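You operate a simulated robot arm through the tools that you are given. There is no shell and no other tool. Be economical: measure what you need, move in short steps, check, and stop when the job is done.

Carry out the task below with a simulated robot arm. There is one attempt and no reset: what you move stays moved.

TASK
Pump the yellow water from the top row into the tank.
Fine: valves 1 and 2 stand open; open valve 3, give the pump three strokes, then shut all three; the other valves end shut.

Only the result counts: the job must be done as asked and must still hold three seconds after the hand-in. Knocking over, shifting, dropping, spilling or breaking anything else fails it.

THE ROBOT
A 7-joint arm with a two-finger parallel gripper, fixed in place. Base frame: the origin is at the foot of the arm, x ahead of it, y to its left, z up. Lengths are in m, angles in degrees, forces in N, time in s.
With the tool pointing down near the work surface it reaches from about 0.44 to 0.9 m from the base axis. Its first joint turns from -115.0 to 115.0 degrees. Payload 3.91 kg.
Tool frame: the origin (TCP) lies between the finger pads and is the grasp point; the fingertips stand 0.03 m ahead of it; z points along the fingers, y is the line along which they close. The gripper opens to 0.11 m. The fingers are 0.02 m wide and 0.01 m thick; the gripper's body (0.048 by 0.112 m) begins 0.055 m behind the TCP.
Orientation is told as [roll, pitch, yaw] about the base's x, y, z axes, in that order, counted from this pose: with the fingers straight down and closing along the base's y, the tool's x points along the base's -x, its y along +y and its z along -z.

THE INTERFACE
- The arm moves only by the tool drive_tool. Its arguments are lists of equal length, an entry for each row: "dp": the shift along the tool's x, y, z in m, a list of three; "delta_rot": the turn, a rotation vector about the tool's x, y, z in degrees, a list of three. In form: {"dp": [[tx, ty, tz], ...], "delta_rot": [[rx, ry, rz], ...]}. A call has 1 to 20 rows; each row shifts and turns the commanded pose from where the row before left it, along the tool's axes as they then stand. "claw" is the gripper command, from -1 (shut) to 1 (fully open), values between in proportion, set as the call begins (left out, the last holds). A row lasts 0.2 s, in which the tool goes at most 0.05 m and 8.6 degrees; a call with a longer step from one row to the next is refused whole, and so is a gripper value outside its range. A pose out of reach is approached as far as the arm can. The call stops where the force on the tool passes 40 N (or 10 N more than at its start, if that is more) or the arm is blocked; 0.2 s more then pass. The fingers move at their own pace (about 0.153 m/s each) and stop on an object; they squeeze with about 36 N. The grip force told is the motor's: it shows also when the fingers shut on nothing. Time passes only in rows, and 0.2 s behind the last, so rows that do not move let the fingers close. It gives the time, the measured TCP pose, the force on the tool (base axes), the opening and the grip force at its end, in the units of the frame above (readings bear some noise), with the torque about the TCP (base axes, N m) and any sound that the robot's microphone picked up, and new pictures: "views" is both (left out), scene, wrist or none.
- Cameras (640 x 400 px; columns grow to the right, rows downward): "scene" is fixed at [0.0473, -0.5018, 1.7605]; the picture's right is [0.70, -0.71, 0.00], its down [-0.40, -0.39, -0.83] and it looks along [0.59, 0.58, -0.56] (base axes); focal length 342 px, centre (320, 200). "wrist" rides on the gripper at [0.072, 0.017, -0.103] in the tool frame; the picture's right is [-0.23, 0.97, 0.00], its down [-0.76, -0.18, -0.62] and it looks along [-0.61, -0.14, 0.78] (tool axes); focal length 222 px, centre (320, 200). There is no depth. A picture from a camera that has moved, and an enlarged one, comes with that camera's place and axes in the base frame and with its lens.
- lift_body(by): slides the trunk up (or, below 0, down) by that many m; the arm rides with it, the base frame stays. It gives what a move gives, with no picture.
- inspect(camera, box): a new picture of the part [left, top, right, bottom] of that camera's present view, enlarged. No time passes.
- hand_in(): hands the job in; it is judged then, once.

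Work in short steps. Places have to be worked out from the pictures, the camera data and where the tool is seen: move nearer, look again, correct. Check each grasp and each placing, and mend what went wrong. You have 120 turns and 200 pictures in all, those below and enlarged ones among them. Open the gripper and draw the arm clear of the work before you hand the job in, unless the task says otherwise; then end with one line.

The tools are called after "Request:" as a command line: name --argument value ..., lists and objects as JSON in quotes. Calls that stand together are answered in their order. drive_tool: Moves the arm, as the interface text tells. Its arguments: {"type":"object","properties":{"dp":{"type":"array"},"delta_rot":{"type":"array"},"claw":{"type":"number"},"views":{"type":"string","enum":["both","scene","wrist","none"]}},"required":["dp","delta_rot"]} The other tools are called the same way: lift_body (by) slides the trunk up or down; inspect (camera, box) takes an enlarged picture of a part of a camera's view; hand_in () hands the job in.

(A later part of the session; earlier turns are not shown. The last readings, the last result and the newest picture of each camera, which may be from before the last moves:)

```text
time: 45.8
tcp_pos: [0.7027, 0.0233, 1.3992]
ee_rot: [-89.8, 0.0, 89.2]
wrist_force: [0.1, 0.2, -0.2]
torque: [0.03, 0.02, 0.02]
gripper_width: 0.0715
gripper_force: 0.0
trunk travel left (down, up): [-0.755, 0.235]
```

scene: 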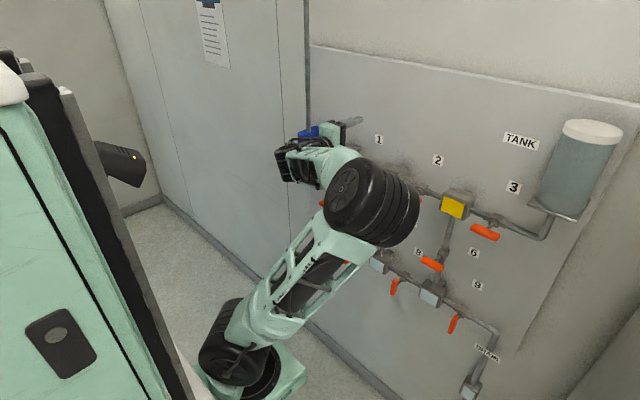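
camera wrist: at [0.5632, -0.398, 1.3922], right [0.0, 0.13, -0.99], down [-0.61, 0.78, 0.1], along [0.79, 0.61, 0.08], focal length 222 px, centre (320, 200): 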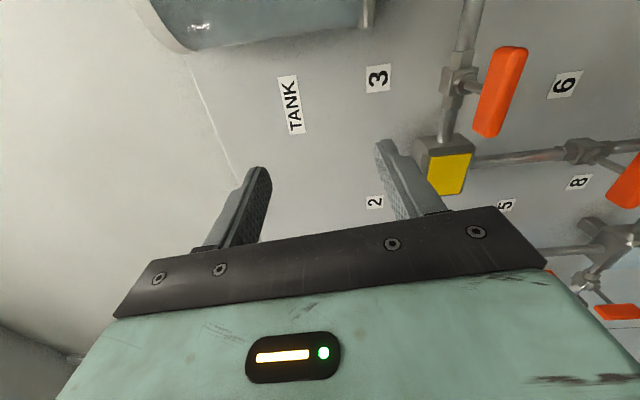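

Tracking is exact and the elbow is well clear of the panel. I continue left.

Request:
drive_tool --dp '[[-0.03, 0, 0], [-0.04, 0, 0], [-0.04, 0, 0], [-0.04, 0, 0], [-0.04, 0, 0], [-0.04, 0, 0], [-0.04, 0, -0.01], [-0.03, 0, -0.02], [0, 0, -0.02], [0, 0, 0]]' --delta_rot '[[0, 0, 0], [0, 0, 0], [0, 0, 0], [0, 0, 0], [0, 0, 0], [0, 0, 0], [0, 0, 0], [0, 0, 0], [0, 0, 0], [0, 0, 0]]' --views "both"

```text
time: 48.0
tcp_pos: [0.6567, 0.3229, 1.401]
ee_rot: [-90.0, 0.1, 89.2]
wrist_force: [0.6, 0.9, 0.7]
torque: [0.01, 0.03, 0.01]
gripper_width: 0.0716
gripper_force: 0.0
trunk travel left (down, up): [-0.755, 0.235]
camera wrist: at [0.5527, 0.2535, 1.3837], right [0.0, 0.23, -0.97], down [-0.61, 0.77, 0.18], along [0.79, 0.6, 0.14], focal length 222 px, centre (320, 200)
```

scene: 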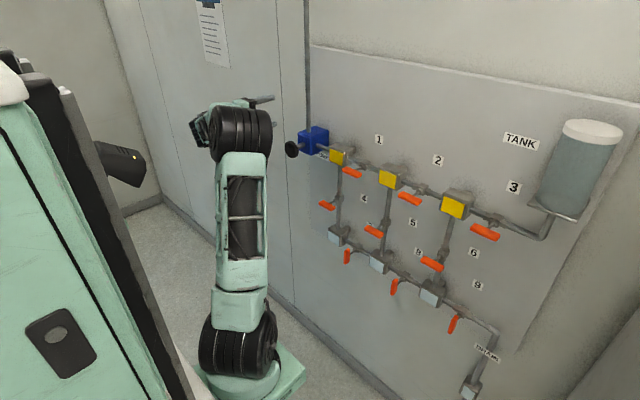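
wrist: 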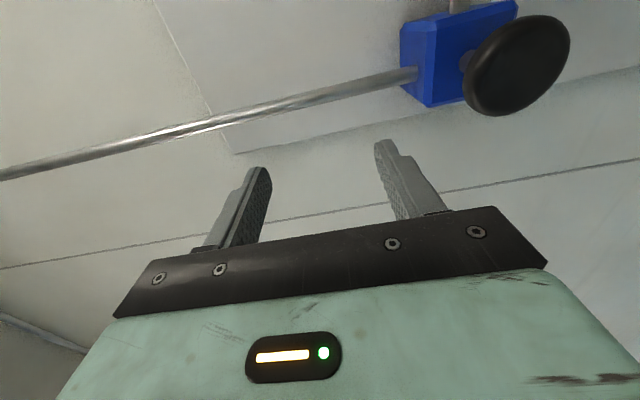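

Both views place the knob at about (0.733, 0.306, 1.254), roughly 6 cm across. I come down in front of it with the fingers wider.

Request:
drive_tool --dp '[[0.004, 0.036, 0], [0.004, 0.036, 0], [0.004, 0.036, 0], [0.005, 0.036, 0], [0, 0, 0], [0, 0, 0]]' --delta_rot '[[0, 0, 0], [0, 0, 0], [0, 0, 0], [0, 0, 0], [0, 0, 0], [0, 0, 0]]' --claw 0.8 --views "both"

```text
time: 49.4
tcp_pos: [0.6556, 0.3063, 1.2564]
ee_rot: [-90.0, 0.1, 89.2]
wrist_force: [0.3, 1.2, 1.1]
torque: [0.01, 0.0, 0.0]
gripper_width: 0.099
gripper_force: 0.0
trunk travel left (down, up): [-0.755, 0.235]
camera wrist: at [0.5514, 0.2364, 1.2395], right [0.0, 0.22, -0.97], down [-0.61, 0.77, 0.18], along [0.79, 0.6, 0.14], focal length 222 px, centre (320, 200)
```

scene: 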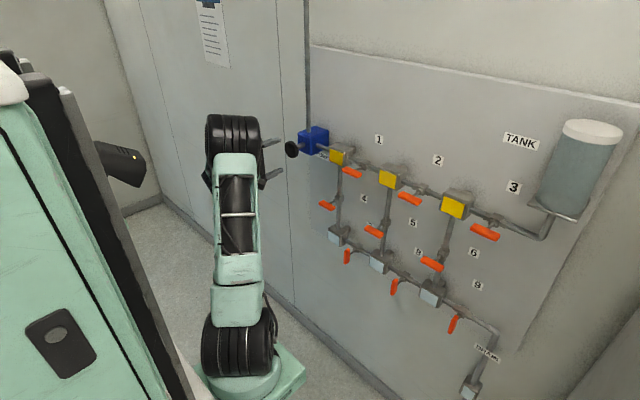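
wrist: 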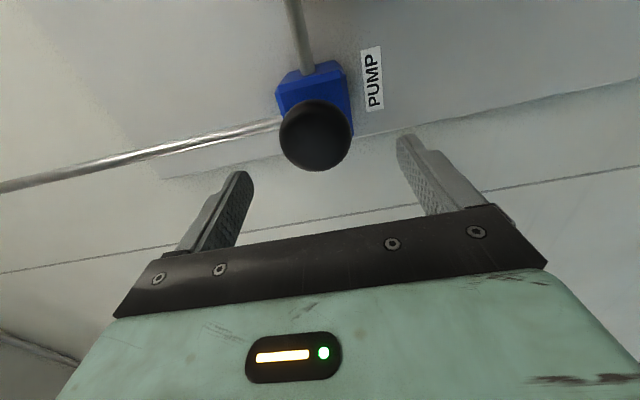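

The knob is centred between the fingers at about (0.731, 0.306, 1.259). I advance until the pads cover its rim and close.

Request:
drive_tool --dp '[[0, -0.001, 0.02], [0, -0.001, 0.02], [0, 0, 0.022], [0, 0, 0], [0, 0, 0]]' --delta_rot '[[0, 0, 0], [0, 0, 0], [0, 0, 0], [0, 0, 0], [0, 0, 0]]' --views "wrist"

Request:
inspect --camera "scene" --box '[240, 110, 340, 190]'

```text
time: 50.6
tcp_pos: [0.7178, 0.3036, 1.2562]
ee_rot: [-90.0, 0.1, 89.1]
wrist_force: [0.0, 0.3, -0.5]
torque: [0.02, -0.01, 0.0]
gripper_width: 0.0992
gripper_force: 0.1
trunk travel left (down, up): [-0.755, 0.235]
camera wrist: at [0.6141, 0.2351, 1.2407], right [0.0, 0.22, -0.97], down [-0.61, 0.77, 0.18], along [0.79, 0.6, 0.14], focal length 222 px, centre (320, 200)
```

wrist: 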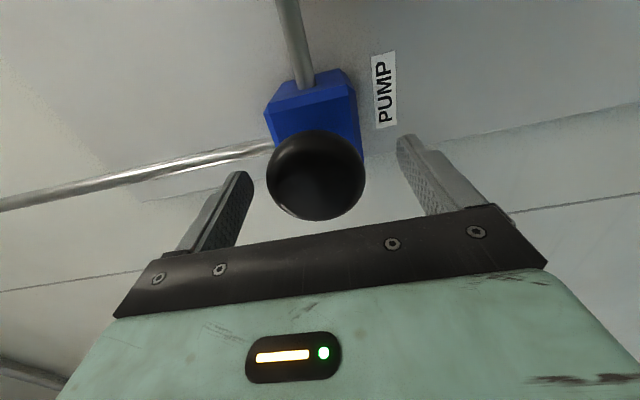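

```text
5.00 times, centred on (290, 150) of scene
camera zoom: at [0.0473, -0.5018, 1.7605], right [0.7, -0.71, 0.0], down [-0.4, -0.39, -0.83], along [0.59, 0.58, -0.56], focal length 1710 px, centre (470, 450)
```

zoom: 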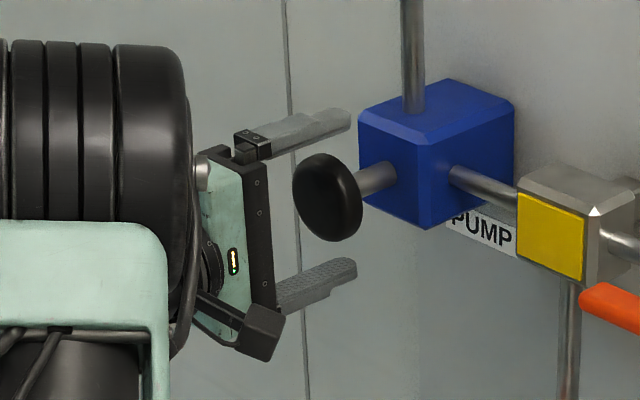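

The fingers span the knob, with the tips short of the box. I close.

Request:
drive_tool --dp '[[0, 0, 0], [0, 0, 0], [0, 0, 0]]' --delta_rot '[[0, 0, 0], [0, 0, 0], [0, 0, 0]]' --claw -1 --views "wrist"

```text
time: 51.4
tcp_pos: [0.7183, 0.3051, 1.2607]
ee_rot: [-90.1, 0.1, 89.2]
wrist_force: [5.7, 4.2, 18.0]
torque: [0.18, 0.3, 0.08]
gripper_width: 0.0592
gripper_force: 45.1
trunk travel left (down, up): [-0.755, 0.235]
camera wrist: at [0.6141, 0.2352, 1.2426], right [0.01, 0.23, -0.97], down [-0.61, 0.77, 0.18], along [0.79, 0.6, 0.14], focal length 222 px, centre (320, 200)
```

wrist: 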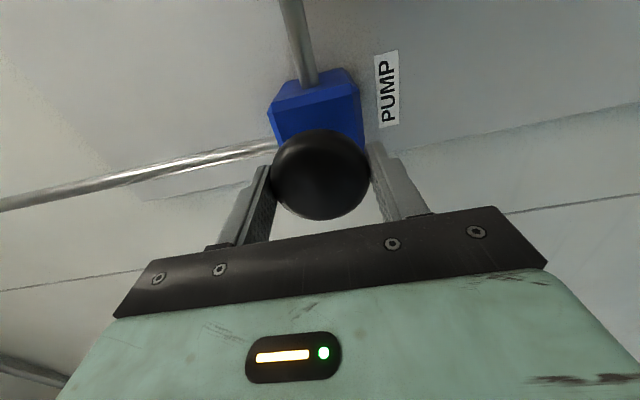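

I have the knob (59 mm). I ease the height by 3 mm and pull outward gently to learn the stroke direction.

Request:
drive_tool --dp '[[0, -0.003, 0], [0, 0, -0.006], [0, 0, -0.006], [0, 0, -0.006]]' --delta_rot '[[0, 0, 0], [0, 0, 0], [0, 0, 0], [0, 0, 0]]' --views "scene"

Request:
inspect --camera "scene" --box '[240, 110, 340, 190]'

```text
time: 52.4
tcp_pos: [0.7019, 0.3022, 1.26]
ee_rot: [-90.0, 0.1, 88.8]
wrist_force: [31.0, -2.4, 10.0]
torque: [-0.05, -0.52, -0.19]
gripper_width: 0.0591
gripper_force: 45.2
trunk travel left (down, up): [-0.755, 0.235]
```

scene: 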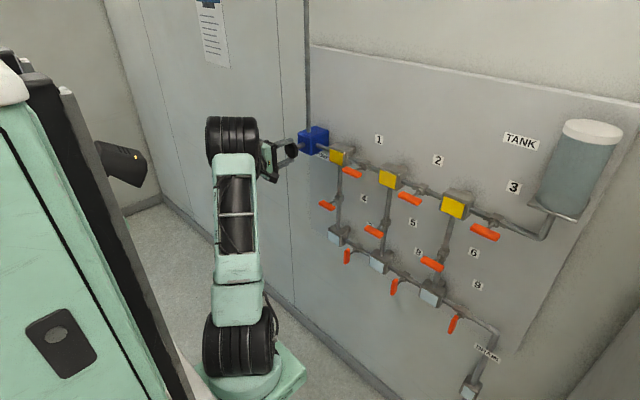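

```text
5.00 times, centred on (290, 150) of scene
camera zoom: at [0.0473, -0.5018, 1.7605], right [0.7, -0.71, 0.0], down [-0.4, -0.39, -0.83], along [0.59, 0.58, -0.56], focal length 1710 px, centre (470, 450)
```

zoom: 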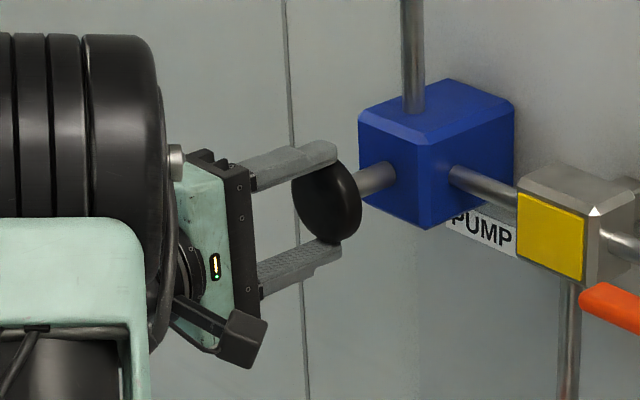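

The knob stayed put while the fingers slid at 31 N, so it is at its outer stop and a stroke is a push inward. I release, back off, close the fingers, and will push its face with the tips.

Request:
drive_tool --dp '[[0, 0, 0], [0, 0, 0], [0, 0, -0.03], [0, 0, -0.03], [0, 0, 0]]' --delta_rot '[[0, 0, 0], [0, 0, 0], [0, 0, 0], [0, 0, 0], [0, 0, 0]]' --claw 0.8 --views "none"

Request:
drive_tool --dp '[[-0.001, -0.002, 0], [0, 0, 0], [0, 0, 0], [0, 0, 0]]' --delta_rot '[[0, 0, 0], [0, 0, 0], [0, 0, 0], [0, 0, 0]]' --claw -1 --views "wrist"

```text
time: 53.6
tcp_pos: [0.6394, 0.3063, 1.2601]
ee_rot: [-90.0, 0.0, 89.2]
wrist_force: [-0.2, -0.1, 0.4]
torque: [0.01, 0.01, 0.02]
gripper_width: 0.0991
gripper_force: 0.0
trunk travel left (down, up): [-0.755, 0.235]
```

```text
time: 54.6
tcp_pos: [0.641, 0.3076, 1.2633]
ee_rot: [-89.9, 0.1, 89.2]
wrist_force: [0.1, -0.7, -0.4]
torque: [0.02, 0.01, 0.02]
gripper_width: 0.0003
gripper_force: 36.1
trunk travel left (down, up): [-0.755, 0.235]
camera wrist: at [0.5359, 0.2375, 1.2461], right [0.0, 0.22, -0.97], down [-0.61, 0.77, 0.18], along [0.79, 0.6, 0.14], focal length 222 px, centre (320, 200)
```

wrist: 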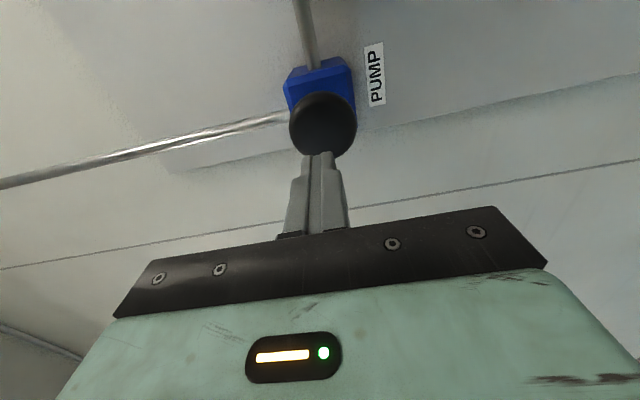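

The tips are on the knob's axis. I advance to contact and push in small steps.

Request:
drive_tool --dp '[[0, 0, 0.02], [0, 0, 0.02], [0, 0, 0.01], [0, 0, 0.008], [0, 0, 0.008], [0, 0, 0.008]]' --delta_rot '[[0, 0, 0], [0, 0, 0], [0, 0, 0], [0, 0, 0], [0, 0, 0], [0, 0, 0]]' --views "none"

Request:
inspect --camera "scene" --box '[240, 110, 340, 190]'

```text
time: 56.0
tcp_pos: [0.7133, 0.3072, 1.2634]
ee_rot: [-89.9, 0.2, 89.4]
wrist_force: [-9.5, -0.5, -1.8]
torque: [0.02, 0.04, 0.05]
gripper_width: 0.0
gripper_force: 36.0
trunk travel left (down, up): [-0.755, 0.235]
```

```text
5.00 times, centred on (290, 150) of scene
camera zoom: at [0.0473, -0.5018, 1.7605], right [0.7, -0.71, 0.0], down [-0.4, -0.39, -0.83], along [0.59, 0.58, -0.56], focal length 1710 px, centre (470, 450)
```

zoom: 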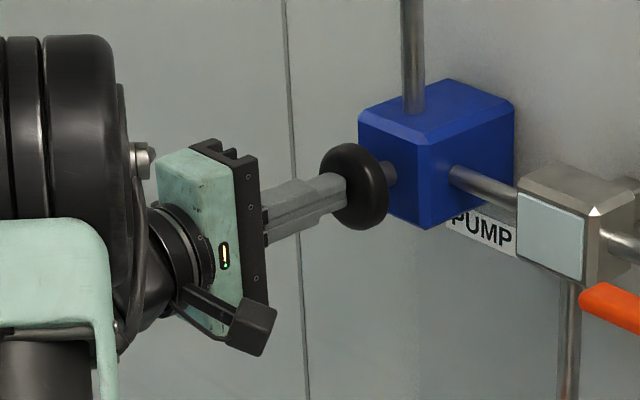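

The knob moves in at about 10 N and the first junction has already changed from yellow to pale. I keep pushing to the inner stop.

Request:
drive_tool --dp '[[0, 0, 0.006], [0, 0, 0.006], [0, 0, 0.006], [0, 0, 0.006], [0, 0, 0.006], [0, 0, 0.006]]' --delta_rot '[[0, 0, 0], [0, 0, 0], [0, 0, 0], [0, 0, 0], [0, 0, 0], [0, 0, 0]]' --views "scene"

Request:
inspect --camera "scene" --box '[280, 90, 640, 270]'

```text
time: 56.7
tcp_pos: [0.7185, 0.3072, 1.2627]
ee_rot: [-89.9, 0.0, 89.3]
wrist_force: [-26.3, -11.7, 4.3]
torque: [0.04, -0.13, -0.11]
gripper_width: 0.0
gripper_force: 36.1
trunk travel left (down, up): [-0.755, 0.235]
stopped in row 3: the force on the tool passed its limit (the readings are from after the stop); the commanded pose is now the measured one
```

scene: 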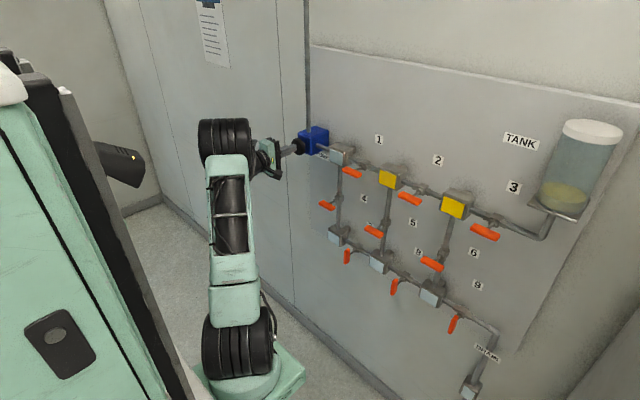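

```text
1.78 times, centred on (460, 180) of scene
camera zoom: at [0.0473, -0.5018, 1.7605], right [0.7, -0.71, 0.0], down [-0.4, -0.39, -0.83], along [0.59, 0.58, -0.56], focal length 608 px, centre (71, 236)
```

zoom: 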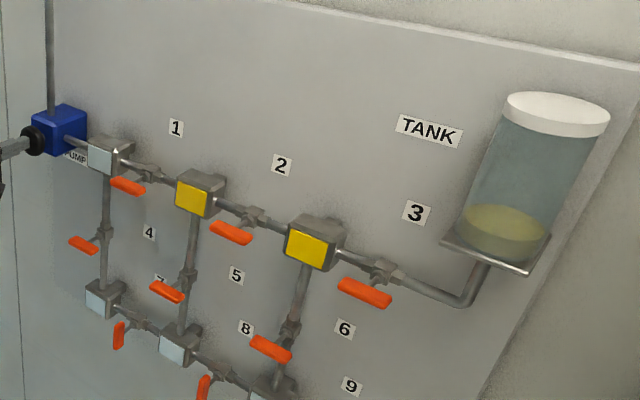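

The first stroke is done: one junction is empty and the tank is a third filled. I draw back and see whether the knob returns by itself.

Request:
drive_tool --dp '[[0, 0, -0.02], [0, 0, -0.03], [0, 0, 0], [0, 0, 0]]' --delta_rot '[[0, 0, 0], [0, 0, 0], [0, 0, 0], [0, 0, 0]]' --views "none"

Request:
inspect --camera "scene" --box '[240, 110, 440, 220]'

```text
time: 57.7
tcp_pos: [0.6719, 0.3077, 1.261]
ee_rot: [-89.7, 0.3, 89.3]
wrist_force: [0.1, -0.4, 1.3]
torque: [0.01, 0.0, 0.0]
gripper_width: 0.0
gripper_force: 36.1
trunk travel left (down, up): [-0.755, 0.235]
```

```text
3.20 times, centred on (340, 165) of scene
camera zoom: at [0.0473, -0.5018, 1.7605], right [0.7, -0.71, 0.0], down [-0.4, -0.39, -0.83], along [0.59, 0.58, -0.56], focal length 1094 px, centre (256, 312)
```

zoom: 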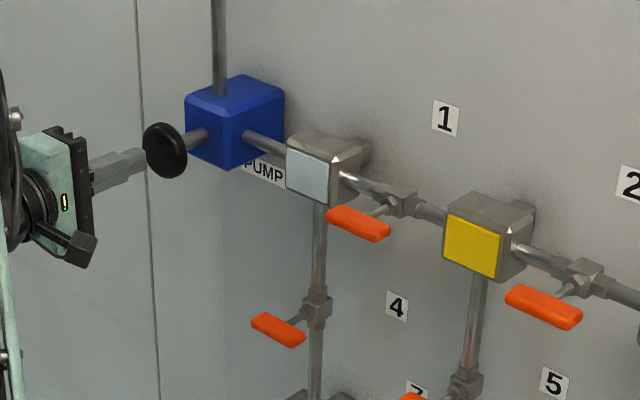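

The knob springs back to its outer position. I make the second stroke.

Request:
drive_tool --dp '[[0, 0, 0.015], [0, 0, 0.01], [0, 0, 0.008], [0, 0, 0.008], [0, 0, 0.006], [0, 0, 0.006], [0, 0, 0.006]]' --delta_rot '[[0, 0, 0], [0, 0, 0], [0, 0, 0], [0, 0, 0], [0, 0, 0], [0, 0, 0], [0, 0, 0]]' --views "none"

Request:
inspect --camera "scene" --box '[280, 90, 640, 270]'

```text
time: 59.1
tcp_pos: [0.7202, 0.3083, 1.261]
ee_rot: [-89.5, 0.1, 89.4]
wrist_force: [-26.2, -12.0, 4.6]
torque: [0.04, -0.15, -0.12]
gripper_width: 0.0
gripper_force: 36.2
trunk travel left (down, up): [-0.755, 0.235]
stopped in row 7: the force on the tool passed its limit (the readings are from after the stop); the commanded pose is now the measured one
```

```text
1.78 times, centred on (460, 180) of scene
camera zoom: at [0.0473, -0.5018, 1.7605], right [0.7, -0.71, 0.0], down [-0.4, -0.39, -0.83], along [0.59, 0.58, -0.56], focal length 608 px, centre (71, 236)
```

zoom: 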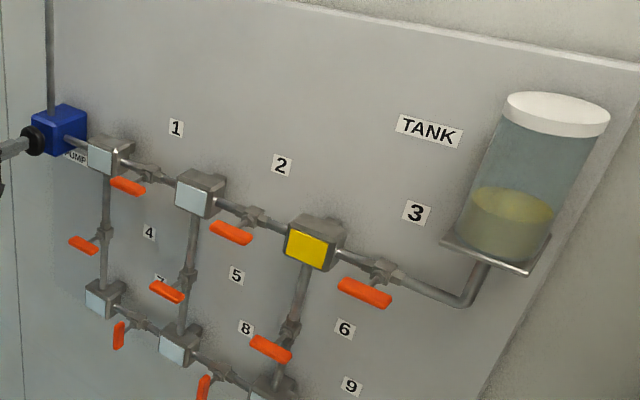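

The second stroke worked: two junctions are empty. I let the knob return and make the third.

Request:
drive_tool --dp '[[0, 0, -0.02], [0, 0, -0.03], [0, 0, 0], [0, 0, 0]]' --delta_rot '[[0, 0, 0], [0, 0, 0], [0, 0, 0], [0, 0, 0]]' --views "none"

Request:
drive_tool --dp '[[0, 0, 0.015], [0, 0, 0.01], [0, 0, 0.008], [0, 0, 0.008], [0, 0, 0.006], [0, 0, 0.006], [0, 0, 0.006]]' --delta_rot '[[0, 0, 0], [0, 0, 0], [0, 0, 0], [0, 0, 0], [0, 0, 0], [0, 0, 0], [0, 0, 0]]' --views "none"

Request:
inspect --camera "scene" --box '[280, 90, 640, 270]'

```text
time: 60.1
tcp_pos: [0.6735, 0.31, 1.26]
ee_rot: [-89.5, 0.3, 89.5]
wrist_force: [-0.3, 0.7, 0.5]
torque: [0.0, 0.04, 0.03]
gripper_width: 0.0001
gripper_force: 36.0
trunk travel left (down, up): [-0.755, 0.235]
```

```text
time: 61.5
tcp_pos: [0.7201, 0.3091, 1.26]
ee_rot: [-89.4, 0.1, 89.5]
wrist_force: [-26.5, -12.5, 4.3]
torque: [0.13, -0.21, -0.14]
gripper_width: 0.0001
gripper_force: 36.1
trunk travel left (down, up): [-0.755, 0.235]
stopped in row 7: the force on the tool passed its limit (the readings are from after the stop); the commanded pose is now the measured one
```

```text
1.78 times, centred on (460, 180) of scene
camera zoom: at [0.0473, -0.5018, 1.7605], right [0.7, -0.71, 0.0], down [-0.4, -0.39, -0.83], along [0.59, 0.58, -0.56], focal length 608 px, centre (71, 236)
```

zoom: 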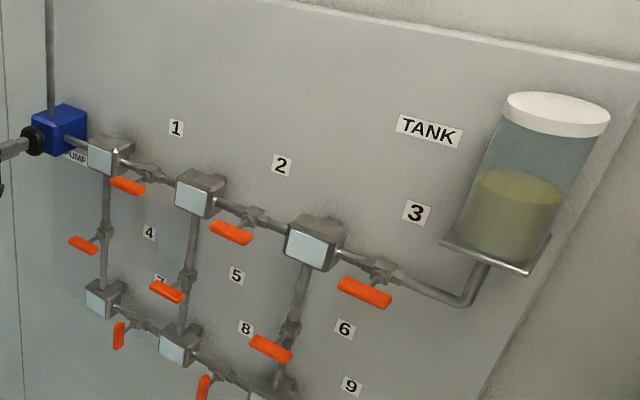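

All three junctions are pale and the tank holds three charges. I let the knob go, open the fingers and move right to the front of valve 1.

Request:
drive_tool --dp '[[0, 0, -0.02], [0, 0, -0.03], [0, 0, 0], [0, -0.03, 0.005], [0.03, 0, 0.01], [0.04, 0, 0.01], [0.04, 0, 0.005], [0.04, 0, 0], [0.04, 0, 0], [0.04, 0, 0], [0.02, 0, 0], [0, 0, 0]]' --delta_rot '[[0, 0, 0], [0, 0, 0], [0, 0, 0], [0, 0, 0], [0, 0, 0], [0, 0, 0], [0, 0, 0], [0, 0, 0], [0, 0, 0], [0, 0, 0], [0, 0, 0], [0, 0, 0]]' --claw 0.0 --views "wrist"

```text
time: 64.1
tcp_pos: [0.7029, 0.0601, 1.2907]
ee_rot: [-89.3, 0.3, 89.6]
wrist_force: [-1.0, -0.3, -0.8]
torque: [0.05, 0.0, 0.0]
gripper_width: 0.0547
gripper_force: 0.1
trunk travel left (down, up): [-0.755, 0.235]
camera wrist: at [0.5981, -0.0103, 1.2747], right [-0.01, 0.22, -0.97], down [-0.62, 0.77, 0.18], along [0.79, 0.6, 0.13], focal length 222 px, centre (320, 200)
```

wrist: 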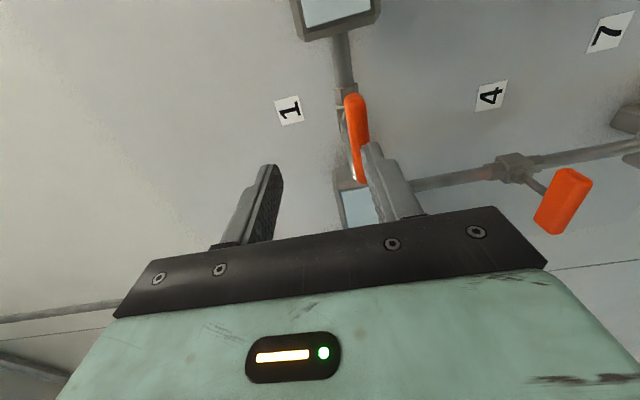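

Lever 1 spans y 0.03–0.09 at z≈1.262, so its pivot is at about y=0.060. I come down and advance on it.

Request:
drive_tool --dp '[[0, 0.015, 0], [0, 0.014, 0], [0, 0, 0], [0, 0, 0.015], [0, 0, 0.015], [0, 0, 0.015], [0, 0, 0]]' --delta_rot '[[0, 0, 0], [0, 0, 0], [0, 0, 0], [0, 0, 0], [0, 0, 0], [0, 0, 0], [0, 0, 0]]' --views "wrist"

```text
time: 65.7
tcp_pos: [0.7466, 0.0599, 1.2597]
ee_rot: [-89.3, 0.3, 89.6]
wrist_force: [0.3, 0.2, -0.7]
torque: [0.01, 0.0, 0.02]
gripper_width: 0.055
gripper_force: 0.0
trunk travel left (down, up): [-0.755, 0.235]
camera wrist: at [0.6427, -0.0098, 1.2445], right [-0.01, 0.22, -0.97], down [-0.62, 0.77, 0.18], along [0.79, 0.6, 0.13], focal length 222 px, centre (320, 200)
```

wrist: 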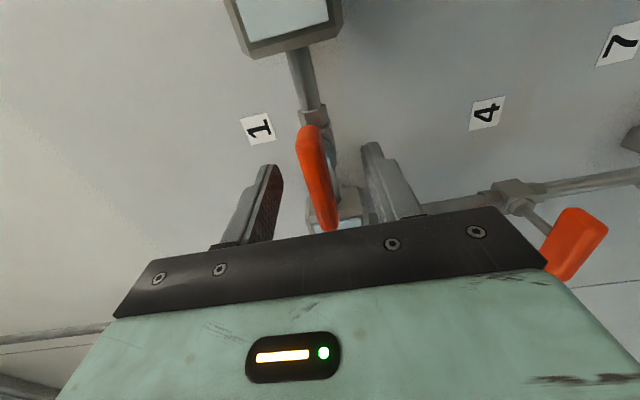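

The lever is between the fingers. I close and turn it 20° in the shutting sense (the reverse of how valve 3 opened), watching the torque.

Request:
drive_tool --dp '[[0, 0, 0], [0, 0, 0], [0, 0, 0]]' --delta_rot '[[0, 0, 0], [0, 0, 0], [0, 0, 0]]' --claw -1 --views "none"

Request:
drive_tool --dp '[[0, 0, 0], [0, 0, 0], [0, 0, 0], [0, 0, 0]]' --delta_rot '[[0, 0, 5], [0, 0, 5], [0, 0, 5], [0, 0, 5]]' --views "none"

```text
time: 66.5
tcp_pos: [0.7472, 0.0606, 1.2596]
ee_rot: [-89.2, 0.4, 89.5]
wrist_force: [0.9, 0.4, -1.7]
torque: [0.19, -1.19, 0.12]
gripper_width: 0.0126
gripper_force: 44.9
trunk travel left (down, up): [-0.755, 0.235]
```

```text
time: 67.5
tcp_pos: [0.7468, 0.0606, 1.2606]
ee_rot: [-89.3, -19.9, 89.4]
wrist_force: [4.0, -0.1, 3.4]
torque: [-0.01, -1.25, 0.89]
gripper_width: 0.0133
gripper_force: 45.2
trunk travel left (down, up): [-0.755, 0.235]
```

It turns freely. I continue the remaining 70° toward shut.

Request:
drive_tool --dp '[[0, 0, 0], [0, 0, 0], [0, 0, 0], [0, 0, 0], [0, 0, 0], [0, 0, 0], [0, 0, 0], [0, 0, 0], [0, 0, 0], [0, 0, 0]]' --delta_rot '[[0, 0, 7], [0, 0, 7], [0, 0, 7], [0, 0, 7], [0, 0, 7], [0, 0, 7], [0, 0, 7], [0, 0, 7], [0, 0, 7], [0, 0, 7]]' --views "both"

```text
time: 69.7
tcp_pos: [0.7462, 0.0604, 1.2604]
ee_rot: [-12.8, -89.4, 12.3]
wrist_force: [14.5, 1.8, 21.1]
torque: [-0.03, 0.71, 0.89]
gripper_width: 0.0127
gripper_force: 45.4
trunk travel left (down, up): [-0.755, 0.235]
camera wrist: at [0.6426, 0.0788, 1.1889], right [0.01, 0.97, 0.22], down [-0.62, -0.17, 0.77], along [0.79, -0.15, 0.6], focal length 222 px, centre (320, 200)
```

scene: 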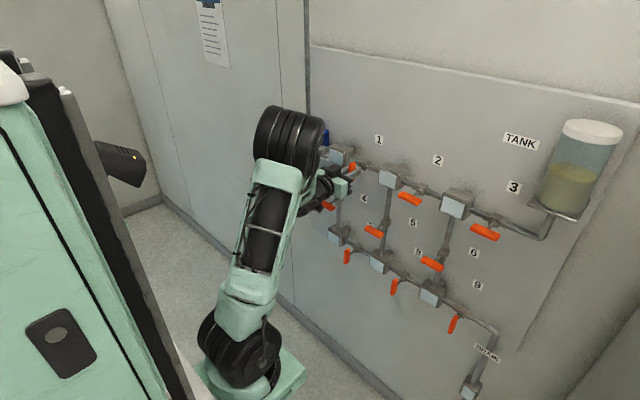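
wrist: 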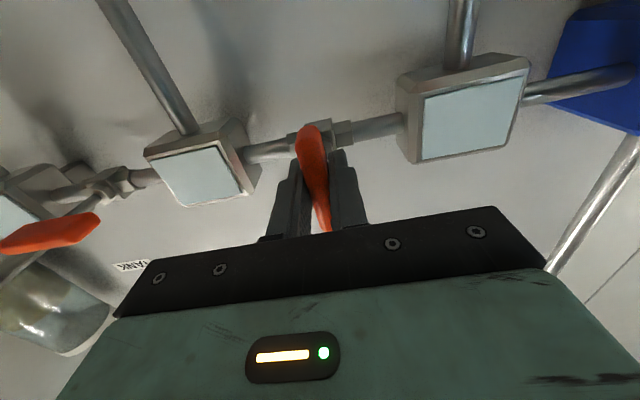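

The lever is nearly vertical. I turn a few degrees more to feel the shut stop.

Request:
drive_tool --dp '[[0, 0, 0], [0, 0, 0], [0, 0, 0]]' --delta_rot '[[0, 0, 3], [0, 0, 3], [0, 0, 2]]' --views "none"

```text
time: 70.5
tcp_pos: [0.7461, 0.0603, 1.26]
ee_rot: [85.0, -82.2, -85.6]
wrist_force: [13.3, 2.1, 17.2]
torque: [-1.08, -0.39, 0.76]
gripper_width: 0.0154
gripper_force: 45.1
trunk travel left (down, up): [-0.755, 0.235]
```

The stop is felt at 90° (-1.1 N m), so valve 1 is shut. I release, back out, undo the roll and go to valve 2, expected at y≈-0.141.

Request:
drive_tool --dp '[[0, 0, 0], [0, 0, 0], [0, 0, -0.02], [0, 0, -0.025], [0, 0, 0], [0, 0, 0]]' --delta_rot '[[0, 0, 0], [0, 0, 0], [0, 0, 0], [0, 0, 0], [0, 0, 0], [0, 0, 0]]' --claw 0.0 --views "none"

Request:
drive_tool --dp '[[0, 0, 0], [0, 0, 0], [0, 0, 0], [0, 0, 0], [0, 0, 0], [0, 0, 0], [0, 0, 0], [0, 0, 0], [0, 0, 0], [0, 0, 0], [0, 0, 0], [0, 0, 0], [0, 0, 0]]' --delta_rot '[[0, 0, -8], [0, 0, -8], [0, 0, -8], [0, 0, -8], [0, 0, -8], [0, 0, -8], [0, 0, -8], [0, 0, -8], [0, 0, -8], [0, 0, -8], [0, 0, -8], [0, 0, -8], [0, 0, 0]]' --views "wrist"

```text
time: 71.9
tcp_pos: [0.7006, 0.0598, 1.2603]
ee_rot: [84.6, -82.2, -85.1]
wrist_force: [-0.3, -0.7, 0.4]
torque: [-0.01, 0.0, -0.02]
gripper_width: 0.0549
gripper_force: 0.0
trunk travel left (down, up): [-0.755, 0.235]
```

```text
time: 74.7
tcp_pos: [0.7001, 0.0604, 1.2594]
ee_rot: [-89.2, -1.7, 89.6]
wrist_force: [0.3, 0.6, 0.0]
torque: [0.01, 0.02, 0.01]
gripper_width: 0.0552
gripper_force: 0.2
trunk travel left (down, up): [-0.755, 0.235]
camera wrist: at [0.5974, -0.0099, 1.2426], right [-0.01, 0.26, -0.97], down [-0.62, 0.76, 0.21], along [0.79, 0.6, 0.15], focal length 222 px, centre (320, 200)
```

wrist: 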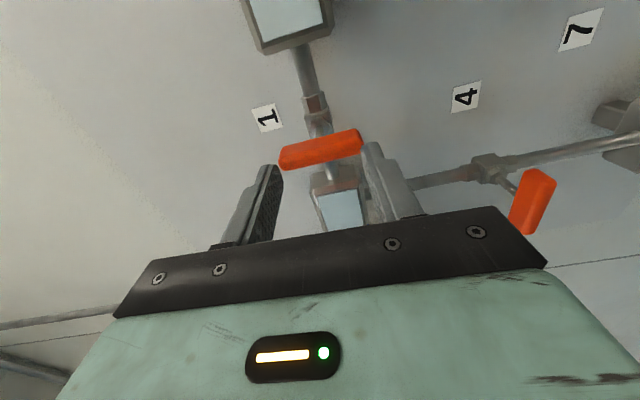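

Valve 1's lever stands across its pipe. I move 0.2 m right to valve 2.

Request:
drive_tool --dp '[[0.03, 0, -0.003], [0.04, 0, 0], [0.04, 0, 0], [0.04, 0, 0], [0.04, 0, 0], [0.011, 0, 0], [0, 0, 0]]' --delta_rot '[[0, 0, 0], [0, 0, 0], [0, 0, 0], [0, 0, 0], [0, 0, 0], [0, 0, 0], [0, 0, 0]]' --views "wrist"

```text
time: 76.3
tcp_pos: [0.6989, -0.0621, 1.2501]
ee_rot: [-88.5, -1.2, 89.7]
wrist_force: [-0.9, 0.4, 0.1]
torque: [0.02, 0.04, 0.04]
gripper_width: 0.0552
gripper_force: 0.0
out of reach, approached as far as the arm can: row 4, 5, 6
trunk travel left (down, up): [-0.755, 0.235]
camera wrist: at [0.5939, -0.1328, 1.2342], right [-0.02, 0.25, -0.97], down [-0.61, 0.76, 0.21], along [0.79, 0.6, 0.13], focal length 222 px, centre (320, 200)
```

wrist: 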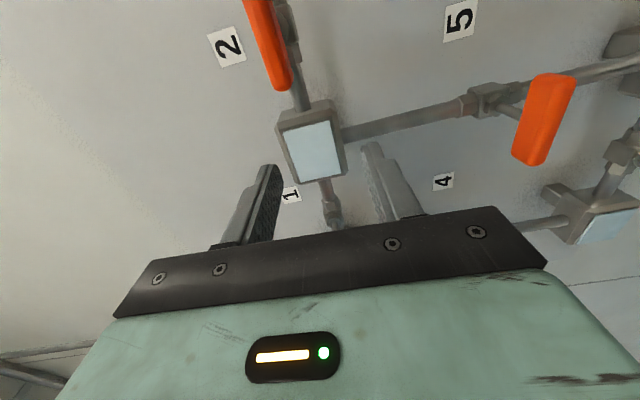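

Reach runs out here at this height, but I passed this stretch freely at z≈1.40. I rise, then continue right and lower with the trunk.

Request:
drive_tool --dp '[[0, -0.03, 0], [0, -0.04, 0], [0, -0.04, 0], [0, -0.03, 0], [0, 0, 0], [0, 0, 0]]' --delta_rot '[[0, 0, 0], [0, 0, 0], [0, 0, 0], [0, 0, 0], [0, 0, 0], [0, 0, 0]]' --views "scene"

```text
time: 77.7
tcp_pos: [0.6995, -0.0745, 1.3968]
ee_rot: [-89.3, -1.8, 89.5]
wrist_force: [0.6, 0.3, 0.3]
torque: [0.03, 0.02, 0.0]
gripper_width: 0.0551
gripper_force: 0.0
trunk travel left (down, up): [-0.755, 0.235]
```

scene: 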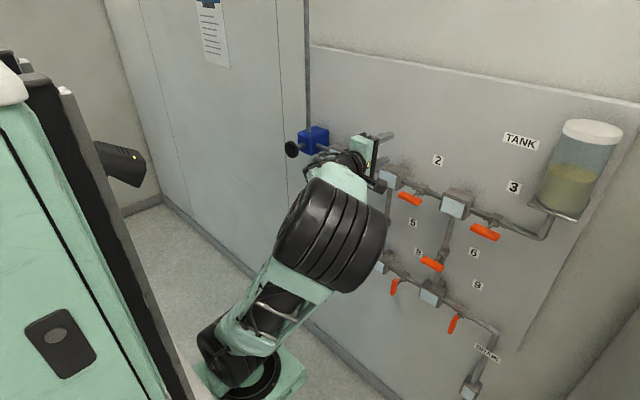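

The pose is exact again. I shift 67 mm right to valve 2's column.

Request:
drive_tool --dp '[[0.03, 0, 0], [0.03, 0, 0], [0.007, 0, 0], [0, 0, 0], [0, 0, 0]]' --delta_rot '[[0, 0, 0], [0, 0, -1.7], [0, 0, 0], [0, 0, 0], [0, 0, 0]]' --views "scene"

```text
time: 78.9
tcp_pos: [0.6976, -0.1427, 1.3945]
ee_rot: [-89.3, -0.1, 89.6]
wrist_force: [0.5, 0.3, 0.7]
torque: [0.0, -0.01, 0.0]
gripper_width: 0.0551
gripper_force: 0.1
trunk travel left (down, up): [-0.755, 0.235]
```

scene: 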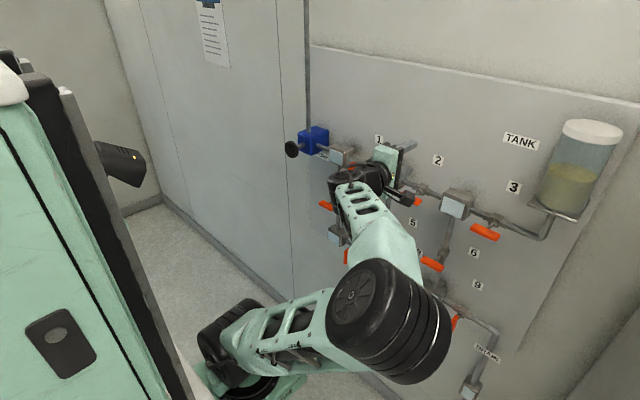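

I lower the trunk 0.134 to bring the tool to the lever height.

Request:
lift_body --by -0.134

Request:
drive_tool --dp '[[0, 0, 0], [0, 0, 0]]' --delta_rot '[[0, 0, 0], [0, 0, 0]]' --views "wrist"

```text
time: 80.6
tcp_pos: [0.6967, -0.1412, 1.2607]
ee_rot: [-89.2, -0.1, 89.6]
wrist_force: [-0.5, 0.1, -0.4]
torque: [-0.03, -0.04, 0.0]
gripper_width: 0.0549
gripper_force: 0.0
trunk travel left (down, up): [-0.621, 0.369]
```

```text
time: 81.2
tcp_pos: [0.6978, -0.1403, 1.2589]
ee_rot: [-89.4, 0.0, 89.6]
wrist_force: [0.3, -0.1, 0.1]
torque: [0.0, 0.0, -0.03]
gripper_width: 0.0551
gripper_force: 0.1
trunk travel left (down, up): [-0.621, 0.369]
camera wrist: at [0.594, -0.2119, 1.2445], right [-0.01, 0.23, -0.97], down [-0.62, 0.77, 0.19], along [0.79, 0.6, 0.13], focal length 222 px, centre (320, 200)
```

wrist: 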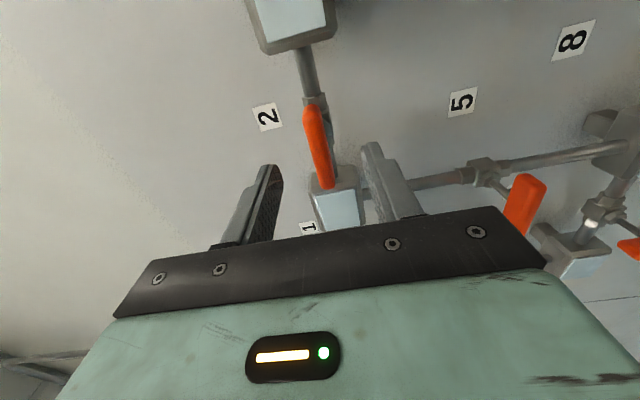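

The view matches the one at valve 1, so the tool is aligned. I advance 49 mm and close on lever 2.

Request:
drive_tool --dp '[[0, 0, 0.015], [0, 0, 0.017], [0, 0, 0.017], [0, 0, 0], [0, 0, 0]]' --delta_rot '[[0, 0, 0], [0, 0, 0], [0, 0, 0], [0, 0, 0], [0, 0, 0]]' --views "wrist"

Request:
drive_tool --dp '[[0, 0, 0], [0, 0, 0], [0, 0, 0]]' --delta_rot '[[0, 0, 0], [0, 0, 0], [0, 0, 0]]' --claw -1 --views "none"

```text
time: 82.4
tcp_pos: [0.7467, -0.1426, 1.2601]
ee_rot: [-89.4, -0.2, 89.6]
wrist_force: [-0.7, 0.9, -0.2]
torque: [-0.02, -0.02, -0.02]
gripper_width: 0.055
gripper_force: 0.0
trunk travel left (down, up): [-0.621, 0.369]
camera wrist: at [0.6427, -0.2128, 1.2435], right [-0.01, 0.23, -0.97], down [-0.62, 0.77, 0.19], along [0.79, 0.6, 0.13], focal length 222 px, centre (320, 200)
```

wrist: 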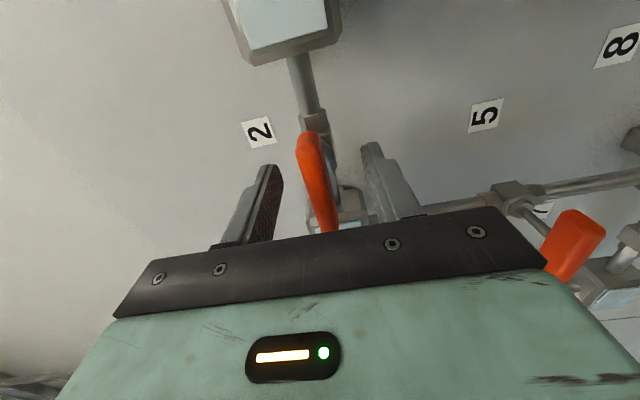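

```text
time: 83.2
tcp_pos: [0.7476, -0.1428, 1.2588]
ee_rot: [-89.4, 0.0, 89.7]
wrist_force: [3.7, 0.2, 5.5]
torque: [0.03, -1.18, 0.25]
gripper_width: 0.0128
gripper_force: 45.2
trunk travel left (down, up): [-0.621, 0.369]
```

I have lever 2. I turn it 90° toward shut.

Request:
drive_tool --dp '[[-0.002, 0, 0], [0, 0, 0], [0, 0, 0], [0, 0, 0], [0, 0, 0], [0, 0, 0], [0, 0, 0]]' --delta_rot '[[0, 0, 5], [0, 0, 6], [0, 0, 7], [0, 0, 7], [0, 0, 7], [0, 0, 7], [0, 0, 7]]' --views "none"

Request:
drive_tool --dp '[[0, 0, 0], [0, 0, 0], [0, 0, 0], [0, 0, 0], [0, 0, 0], [0, 0, 0], [0, 0, 0]]' --delta_rot '[[0, 0, 7], [0, 0, 7], [0, 0, 7], [0, 0, 7], [0, 0, 7], [0, 0, 7], [0, 0, 3]]' --views "wrist"

```text
time: 84.8
tcp_pos: [0.746, -0.1424, 1.2591]
ee_rot: [-88.8, -46.3, 88.5]
wrist_force: [-8.3, -13.6, -8.7]
torque: [0.02, -0.49, -0.45]
gripper_width: 0.0127
gripper_force: 45.3
trunk travel left (down, up): [-0.621, 0.369]
```

```text
time: 86.4
tcp_pos: [0.747, -0.1389, 1.2583]
ee_rot: [51.0, -88.6, -51.3]
wrist_force: [-13.9, -6.2, -28.3]
torque: [-0.9, 0.24, 0.63]
gripper_width: 0.0131
gripper_force: 45.1
trunk travel left (down, up): [-0.621, 0.369]
camera wrist: at [0.6428, -0.1198, 1.1878], right [0.01, 0.97, 0.25], down [-0.61, -0.19, 0.77], along [0.79, -0.16, 0.59], focal length 222 px, centre (320, 200)
```

wrist: 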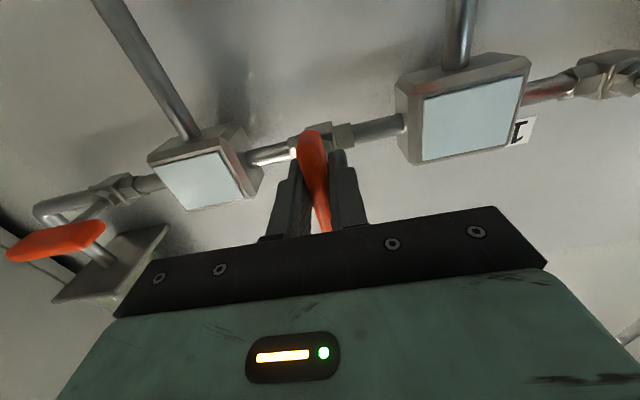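

The torque shows the stop. I nudge 3° more to be sure, then release and back out.

Request:
drive_tool --dp '[[0.001, 0, 0], [0.001, 0, 0]]' --delta_rot '[[0, 0, 2], [0, 0, 2]]' --views "none"

Request:
drive_tool --dp '[[0, 0, 0], [0, 0, 0], [0, 0, -0.02], [0, 0, -0.025], [0, 0, 0], [0, 0, 0]]' --delta_rot '[[0, 0, 0], [0, 0, 0], [0, 0, 0], [0, 0, 0], [0, 0, 0], [0, 0, 0]]' --claw 0.0 --views "wrist"

```text
time: 87.0
tcp_pos: [0.7476, -0.1404, 1.2598]
ee_rot: [83.0, -84.9, -83.4]
wrist_force: [-5.2, -2.2, -12.1]
torque: [-1.03, 1.28, 0.71]
gripper_width: 0.014
gripper_force: 44.6
trunk travel left (down, up): [-0.621, 0.369]
```

```text
time: 88.4
tcp_pos: [0.7012, -0.1408, 1.2592]
ee_rot: [81.7, -84.8, -82.3]
wrist_force: [0.8, -0.1, -0.8]
torque: [0.01, -0.01, 0.01]
gripper_width: 0.0552
gripper_force: 0.0
trunk travel left (down, up): [-0.621, 0.369]
camera wrist: at [0.5978, -0.1143, 1.1889], right [0.01, 0.95, 0.31], down [-0.62, -0.24, 0.75], along [0.79, -0.2, 0.58], focal length 222 px, centre (320, 200)
```

wrist: 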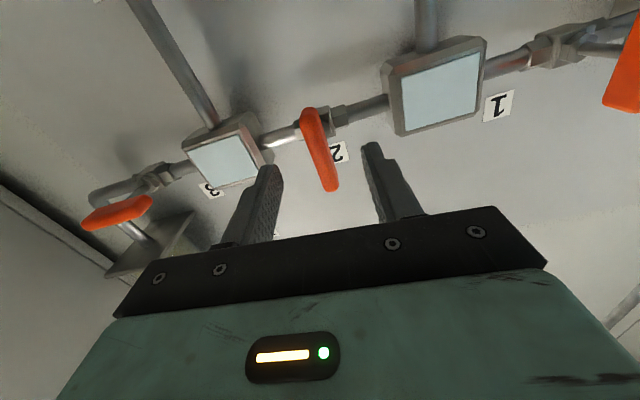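

Valve 2 is shut. I roll back to vertical closing and travel to valve 3.

Request:
drive_tool --dp '[[0, 0, 0], [0, 0, 0], [0, 0, 0], [0, 0, 0], [0, 0, 0], [0, 0, 0], [0, 0, 0], [0, 0, 0], [0, 0, 0], [0, 0, 0], [0, 0, 0], [0, 0, 0], [0, 0, 0]]' --delta_rot '[[0, 0, -8], [0, 0, -8], [0, 0, -8], [0, 0, -8], [0, 0, -8], [0, 0, -8], [0, 0, -8], [0, 0, -8], [0, 0, -8], [0, 0, -8], [0, 0, -8], [0, 0, -7], [0, 0, 0]]' --views "none"

Request:
drive_tool --dp '[[0.03, 0, -0.005], [0.04, 0, 0], [0.04, 0, 0], [0.04, 0, 0], [0.04, 0, 0], [0.01, 0, 0], [0, 0, 0], [0, 0, 0]]' --delta_rot '[[0, 0, 0], [0, 0, 0], [0, 0, 0], [0, 0, 0], [0, 0, 0], [0, 0, 0], [0, 0, 0], [0, 0, 0]]' --views "wrist"

```text
time: 91.2
tcp_pos: [0.7009, -0.1398, 1.258]
ee_rot: [-89.3, 0.1, 89.6]
wrist_force: [0.0, 0.3, 0.0]
torque: [-0.01, -0.03, -0.04]
gripper_width: 0.0552
gripper_force: 0.1
trunk travel left (down, up): [-0.621, 0.369]
```

```text
time: 93.0
tcp_pos: [0.6951, -0.34, 1.258]
ee_rot: [-89.3, 0.1, 89.6]
wrist_force: [-0.5, -0.4, 0.5]
torque: [-0.01, -0.01, -0.02]
gripper_width: 0.055
gripper_force: 0.0
trunk travel left (down, up): [-0.621, 0.369]
camera wrist: at [0.5916, -0.4104, 1.2423], right [-0.01, 0.23, -0.97], down [-0.62, 0.77, 0.19], along [0.79, 0.6, 0.13], focal length 222 px, centre (320, 200)
```

wrist: 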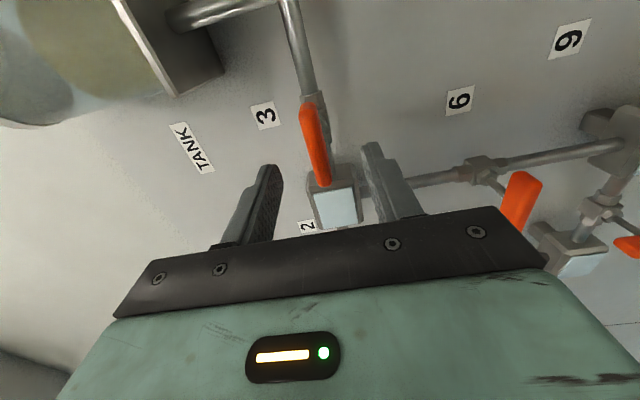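

The tool is aligned with lever 3. I advance and close.

Request:
drive_tool --dp '[[0, 0, 0.017], [0, -0.001, 0.017], [0, 0, 0.018], [0, 0, 0], [0, 0, 0]]' --delta_rot '[[0, 0, 0], [0, 0, 0], [0, 0, 0], [0, 0, 0], [0, 0, 0]]' --views "none"

Request:
drive_tool --dp '[[0, 0, 0], [0, 0, 0], [0, 0, 0]]' --delta_rot '[[0, 0, 0], [0, 0, 0], [0, 0, 0]]' --claw -1 --views "wrist"

```text
time: 94.2
tcp_pos: [0.7464, -0.3391, 1.2582]
ee_rot: [-89.3, 0.1, 89.6]
wrist_force: [0.7, -0.2, 1.1]
torque: [-0.02, 0.01, 0.01]
gripper_width: 0.0549
gripper_force: 0.1
trunk travel left (down, up): [-0.621, 0.369]
```

```text
time: 95.0
tcp_pos: [0.7475, -0.3394, 1.2601]
ee_rot: [-89.5, 0.0, 89.5]
wrist_force: [11.1, -3.3, 19.4]
torque: [0.01, -1.07, 0.17]
gripper_width: 0.013
gripper_force: 45.3
trunk travel left (down, up): [-0.621, 0.369]
camera wrist: at [0.6438, -0.4105, 1.2439], right [-0.01, 0.23, -0.97], down [-0.62, 0.77, 0.18], along [0.79, 0.6, 0.13], focal length 222 px, centre (320, 200)
```

wrist: 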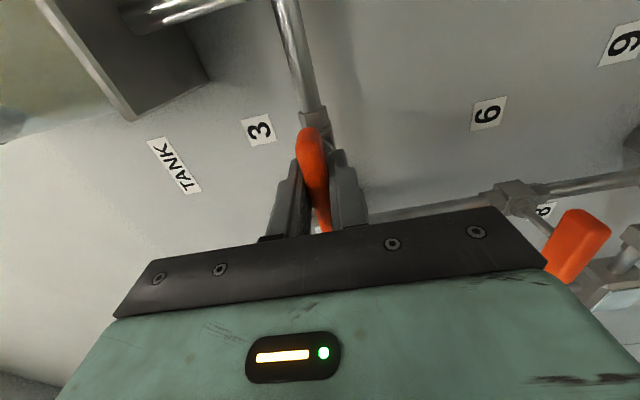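

I have the lever. I raise 2 mm to ease the load and turn 90° toward shut.

Request:
drive_tool --dp '[[0, -0.002, 0], [0, 0, 0], [0, 0, 0], [0, 0, 0], [0, 0, 0], [0, 0, 0], [0, 0, 0]]' --delta_rot '[[0, 0, 4], [0, 0, 6], [0, 0, 7], [0, 0, 7], [0, 0, 7], [0, 0, 7], [0, 0, 7]]' --views "none"

Request:
drive_tool --dp '[[0, 0, 0], [0, 0, 0], [0, 0, 0], [0, 0, 0], [0, 0, 0], [0, 0, 0], [0, 0, 0]]' --delta_rot '[[0, 0, 7], [0, 0, 7], [0, 0, 7], [0, 0, 7], [0, 0, 7], [0, 0, 7], [0, 0, 3]]' --views "wrist"

```text
time: 96.6
tcp_pos: [0.7478, -0.3405, 1.2601]
ee_rot: [-89.0, -45.2, 88.7]
wrist_force: [3.3, 0.0, 3.3]
torque: [-0.01, -1.19, 0.25]
gripper_width: 0.0129
gripper_force: 45.2
trunk travel left (down, up): [-0.621, 0.369]
```

```text
time: 98.2
tcp_pos: [0.7469, -0.3403, 1.2595]
ee_rot: [11.8, -89.2, -12.4]
wrist_force: [-5.1, -1.6, -4.8]
torque: [-0.14, 1.37, 0.87]
gripper_width: 0.0131
gripper_force: 44.8
trunk travel left (down, up): [-0.621, 0.369]
camera wrist: at [0.6436, -0.3208, 1.1888], right [0.01, 0.97, 0.23], down [-0.61, -0.18, 0.77], along [0.79, -0.15, 0.6], focal length 222 px, centre (320, 200)
```

wrist: 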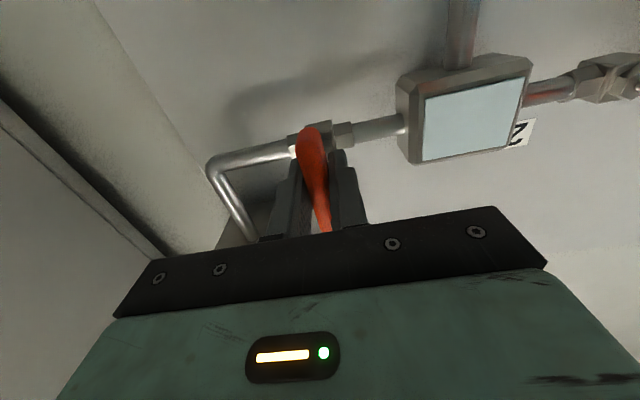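

The lever is vertical. I press a few degrees more onto the stop, then release and back away.

Request:
drive_tool --dp '[[0, 0, 0], [0, 0, 0]]' --delta_rot '[[0, 0, 4], [0, 0, 3]]' --views "none"

Request:
drive_tool --dp '[[0, 0, 0], [0, 0, 0], [0, 0, -0.02], [0, 0, -0.03], [0, 0, -0.03], [0, 0, -0.02], [0, 0, 0]]' --delta_rot '[[0, 0, 0], [0, 0, 0], [0, 0, 0], [0, 0, 0], [0, 0, 0], [0, 0, 0], [0, 0, 0]]' --claw 0.2 --views "scene"

Request:
inspect --camera "scene" --box '[300, 110, 620, 350]'

```text
time: 98.8
tcp_pos: [0.7478, -0.3408, 1.2597]
ee_rot: [84.1, -82.8, -84.8]
wrist_force: [-3.0, -1.9, -5.0]
torque: [-1.12, 0.48, 0.73]
gripper_width: 0.015
gripper_force: 44.8
trunk travel left (down, up): [-0.621, 0.369]
```

```text
time: 100.4
tcp_pos: [0.6457, -0.3389, 1.2611]
ee_rot: [84.1, -82.9, -84.6]
wrist_force: [0.3, 0.0, -0.2]
torque: [0.01, -0.01, 0.02]
gripper_width: 0.066
gripper_force: 0.1
trunk travel left (down, up): [-0.621, 0.369]
```

scene: 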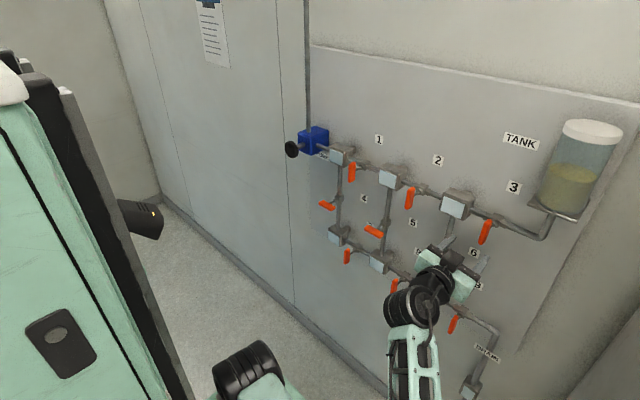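

```text
1.67 times, centred on (460, 230) of scene
camera zoom: at [0.0473, -0.5018, 1.7605], right [0.7, -0.71, 0.0], down [-0.4, -0.39, -0.83], along [0.59, 0.58, -0.56], focal length 570 px, centre (87, 150)
```

zoom: 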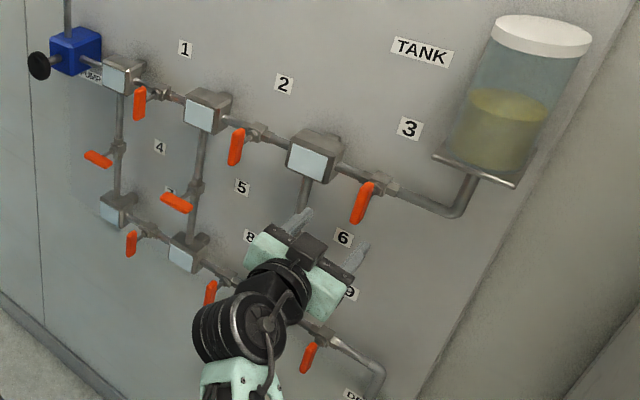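

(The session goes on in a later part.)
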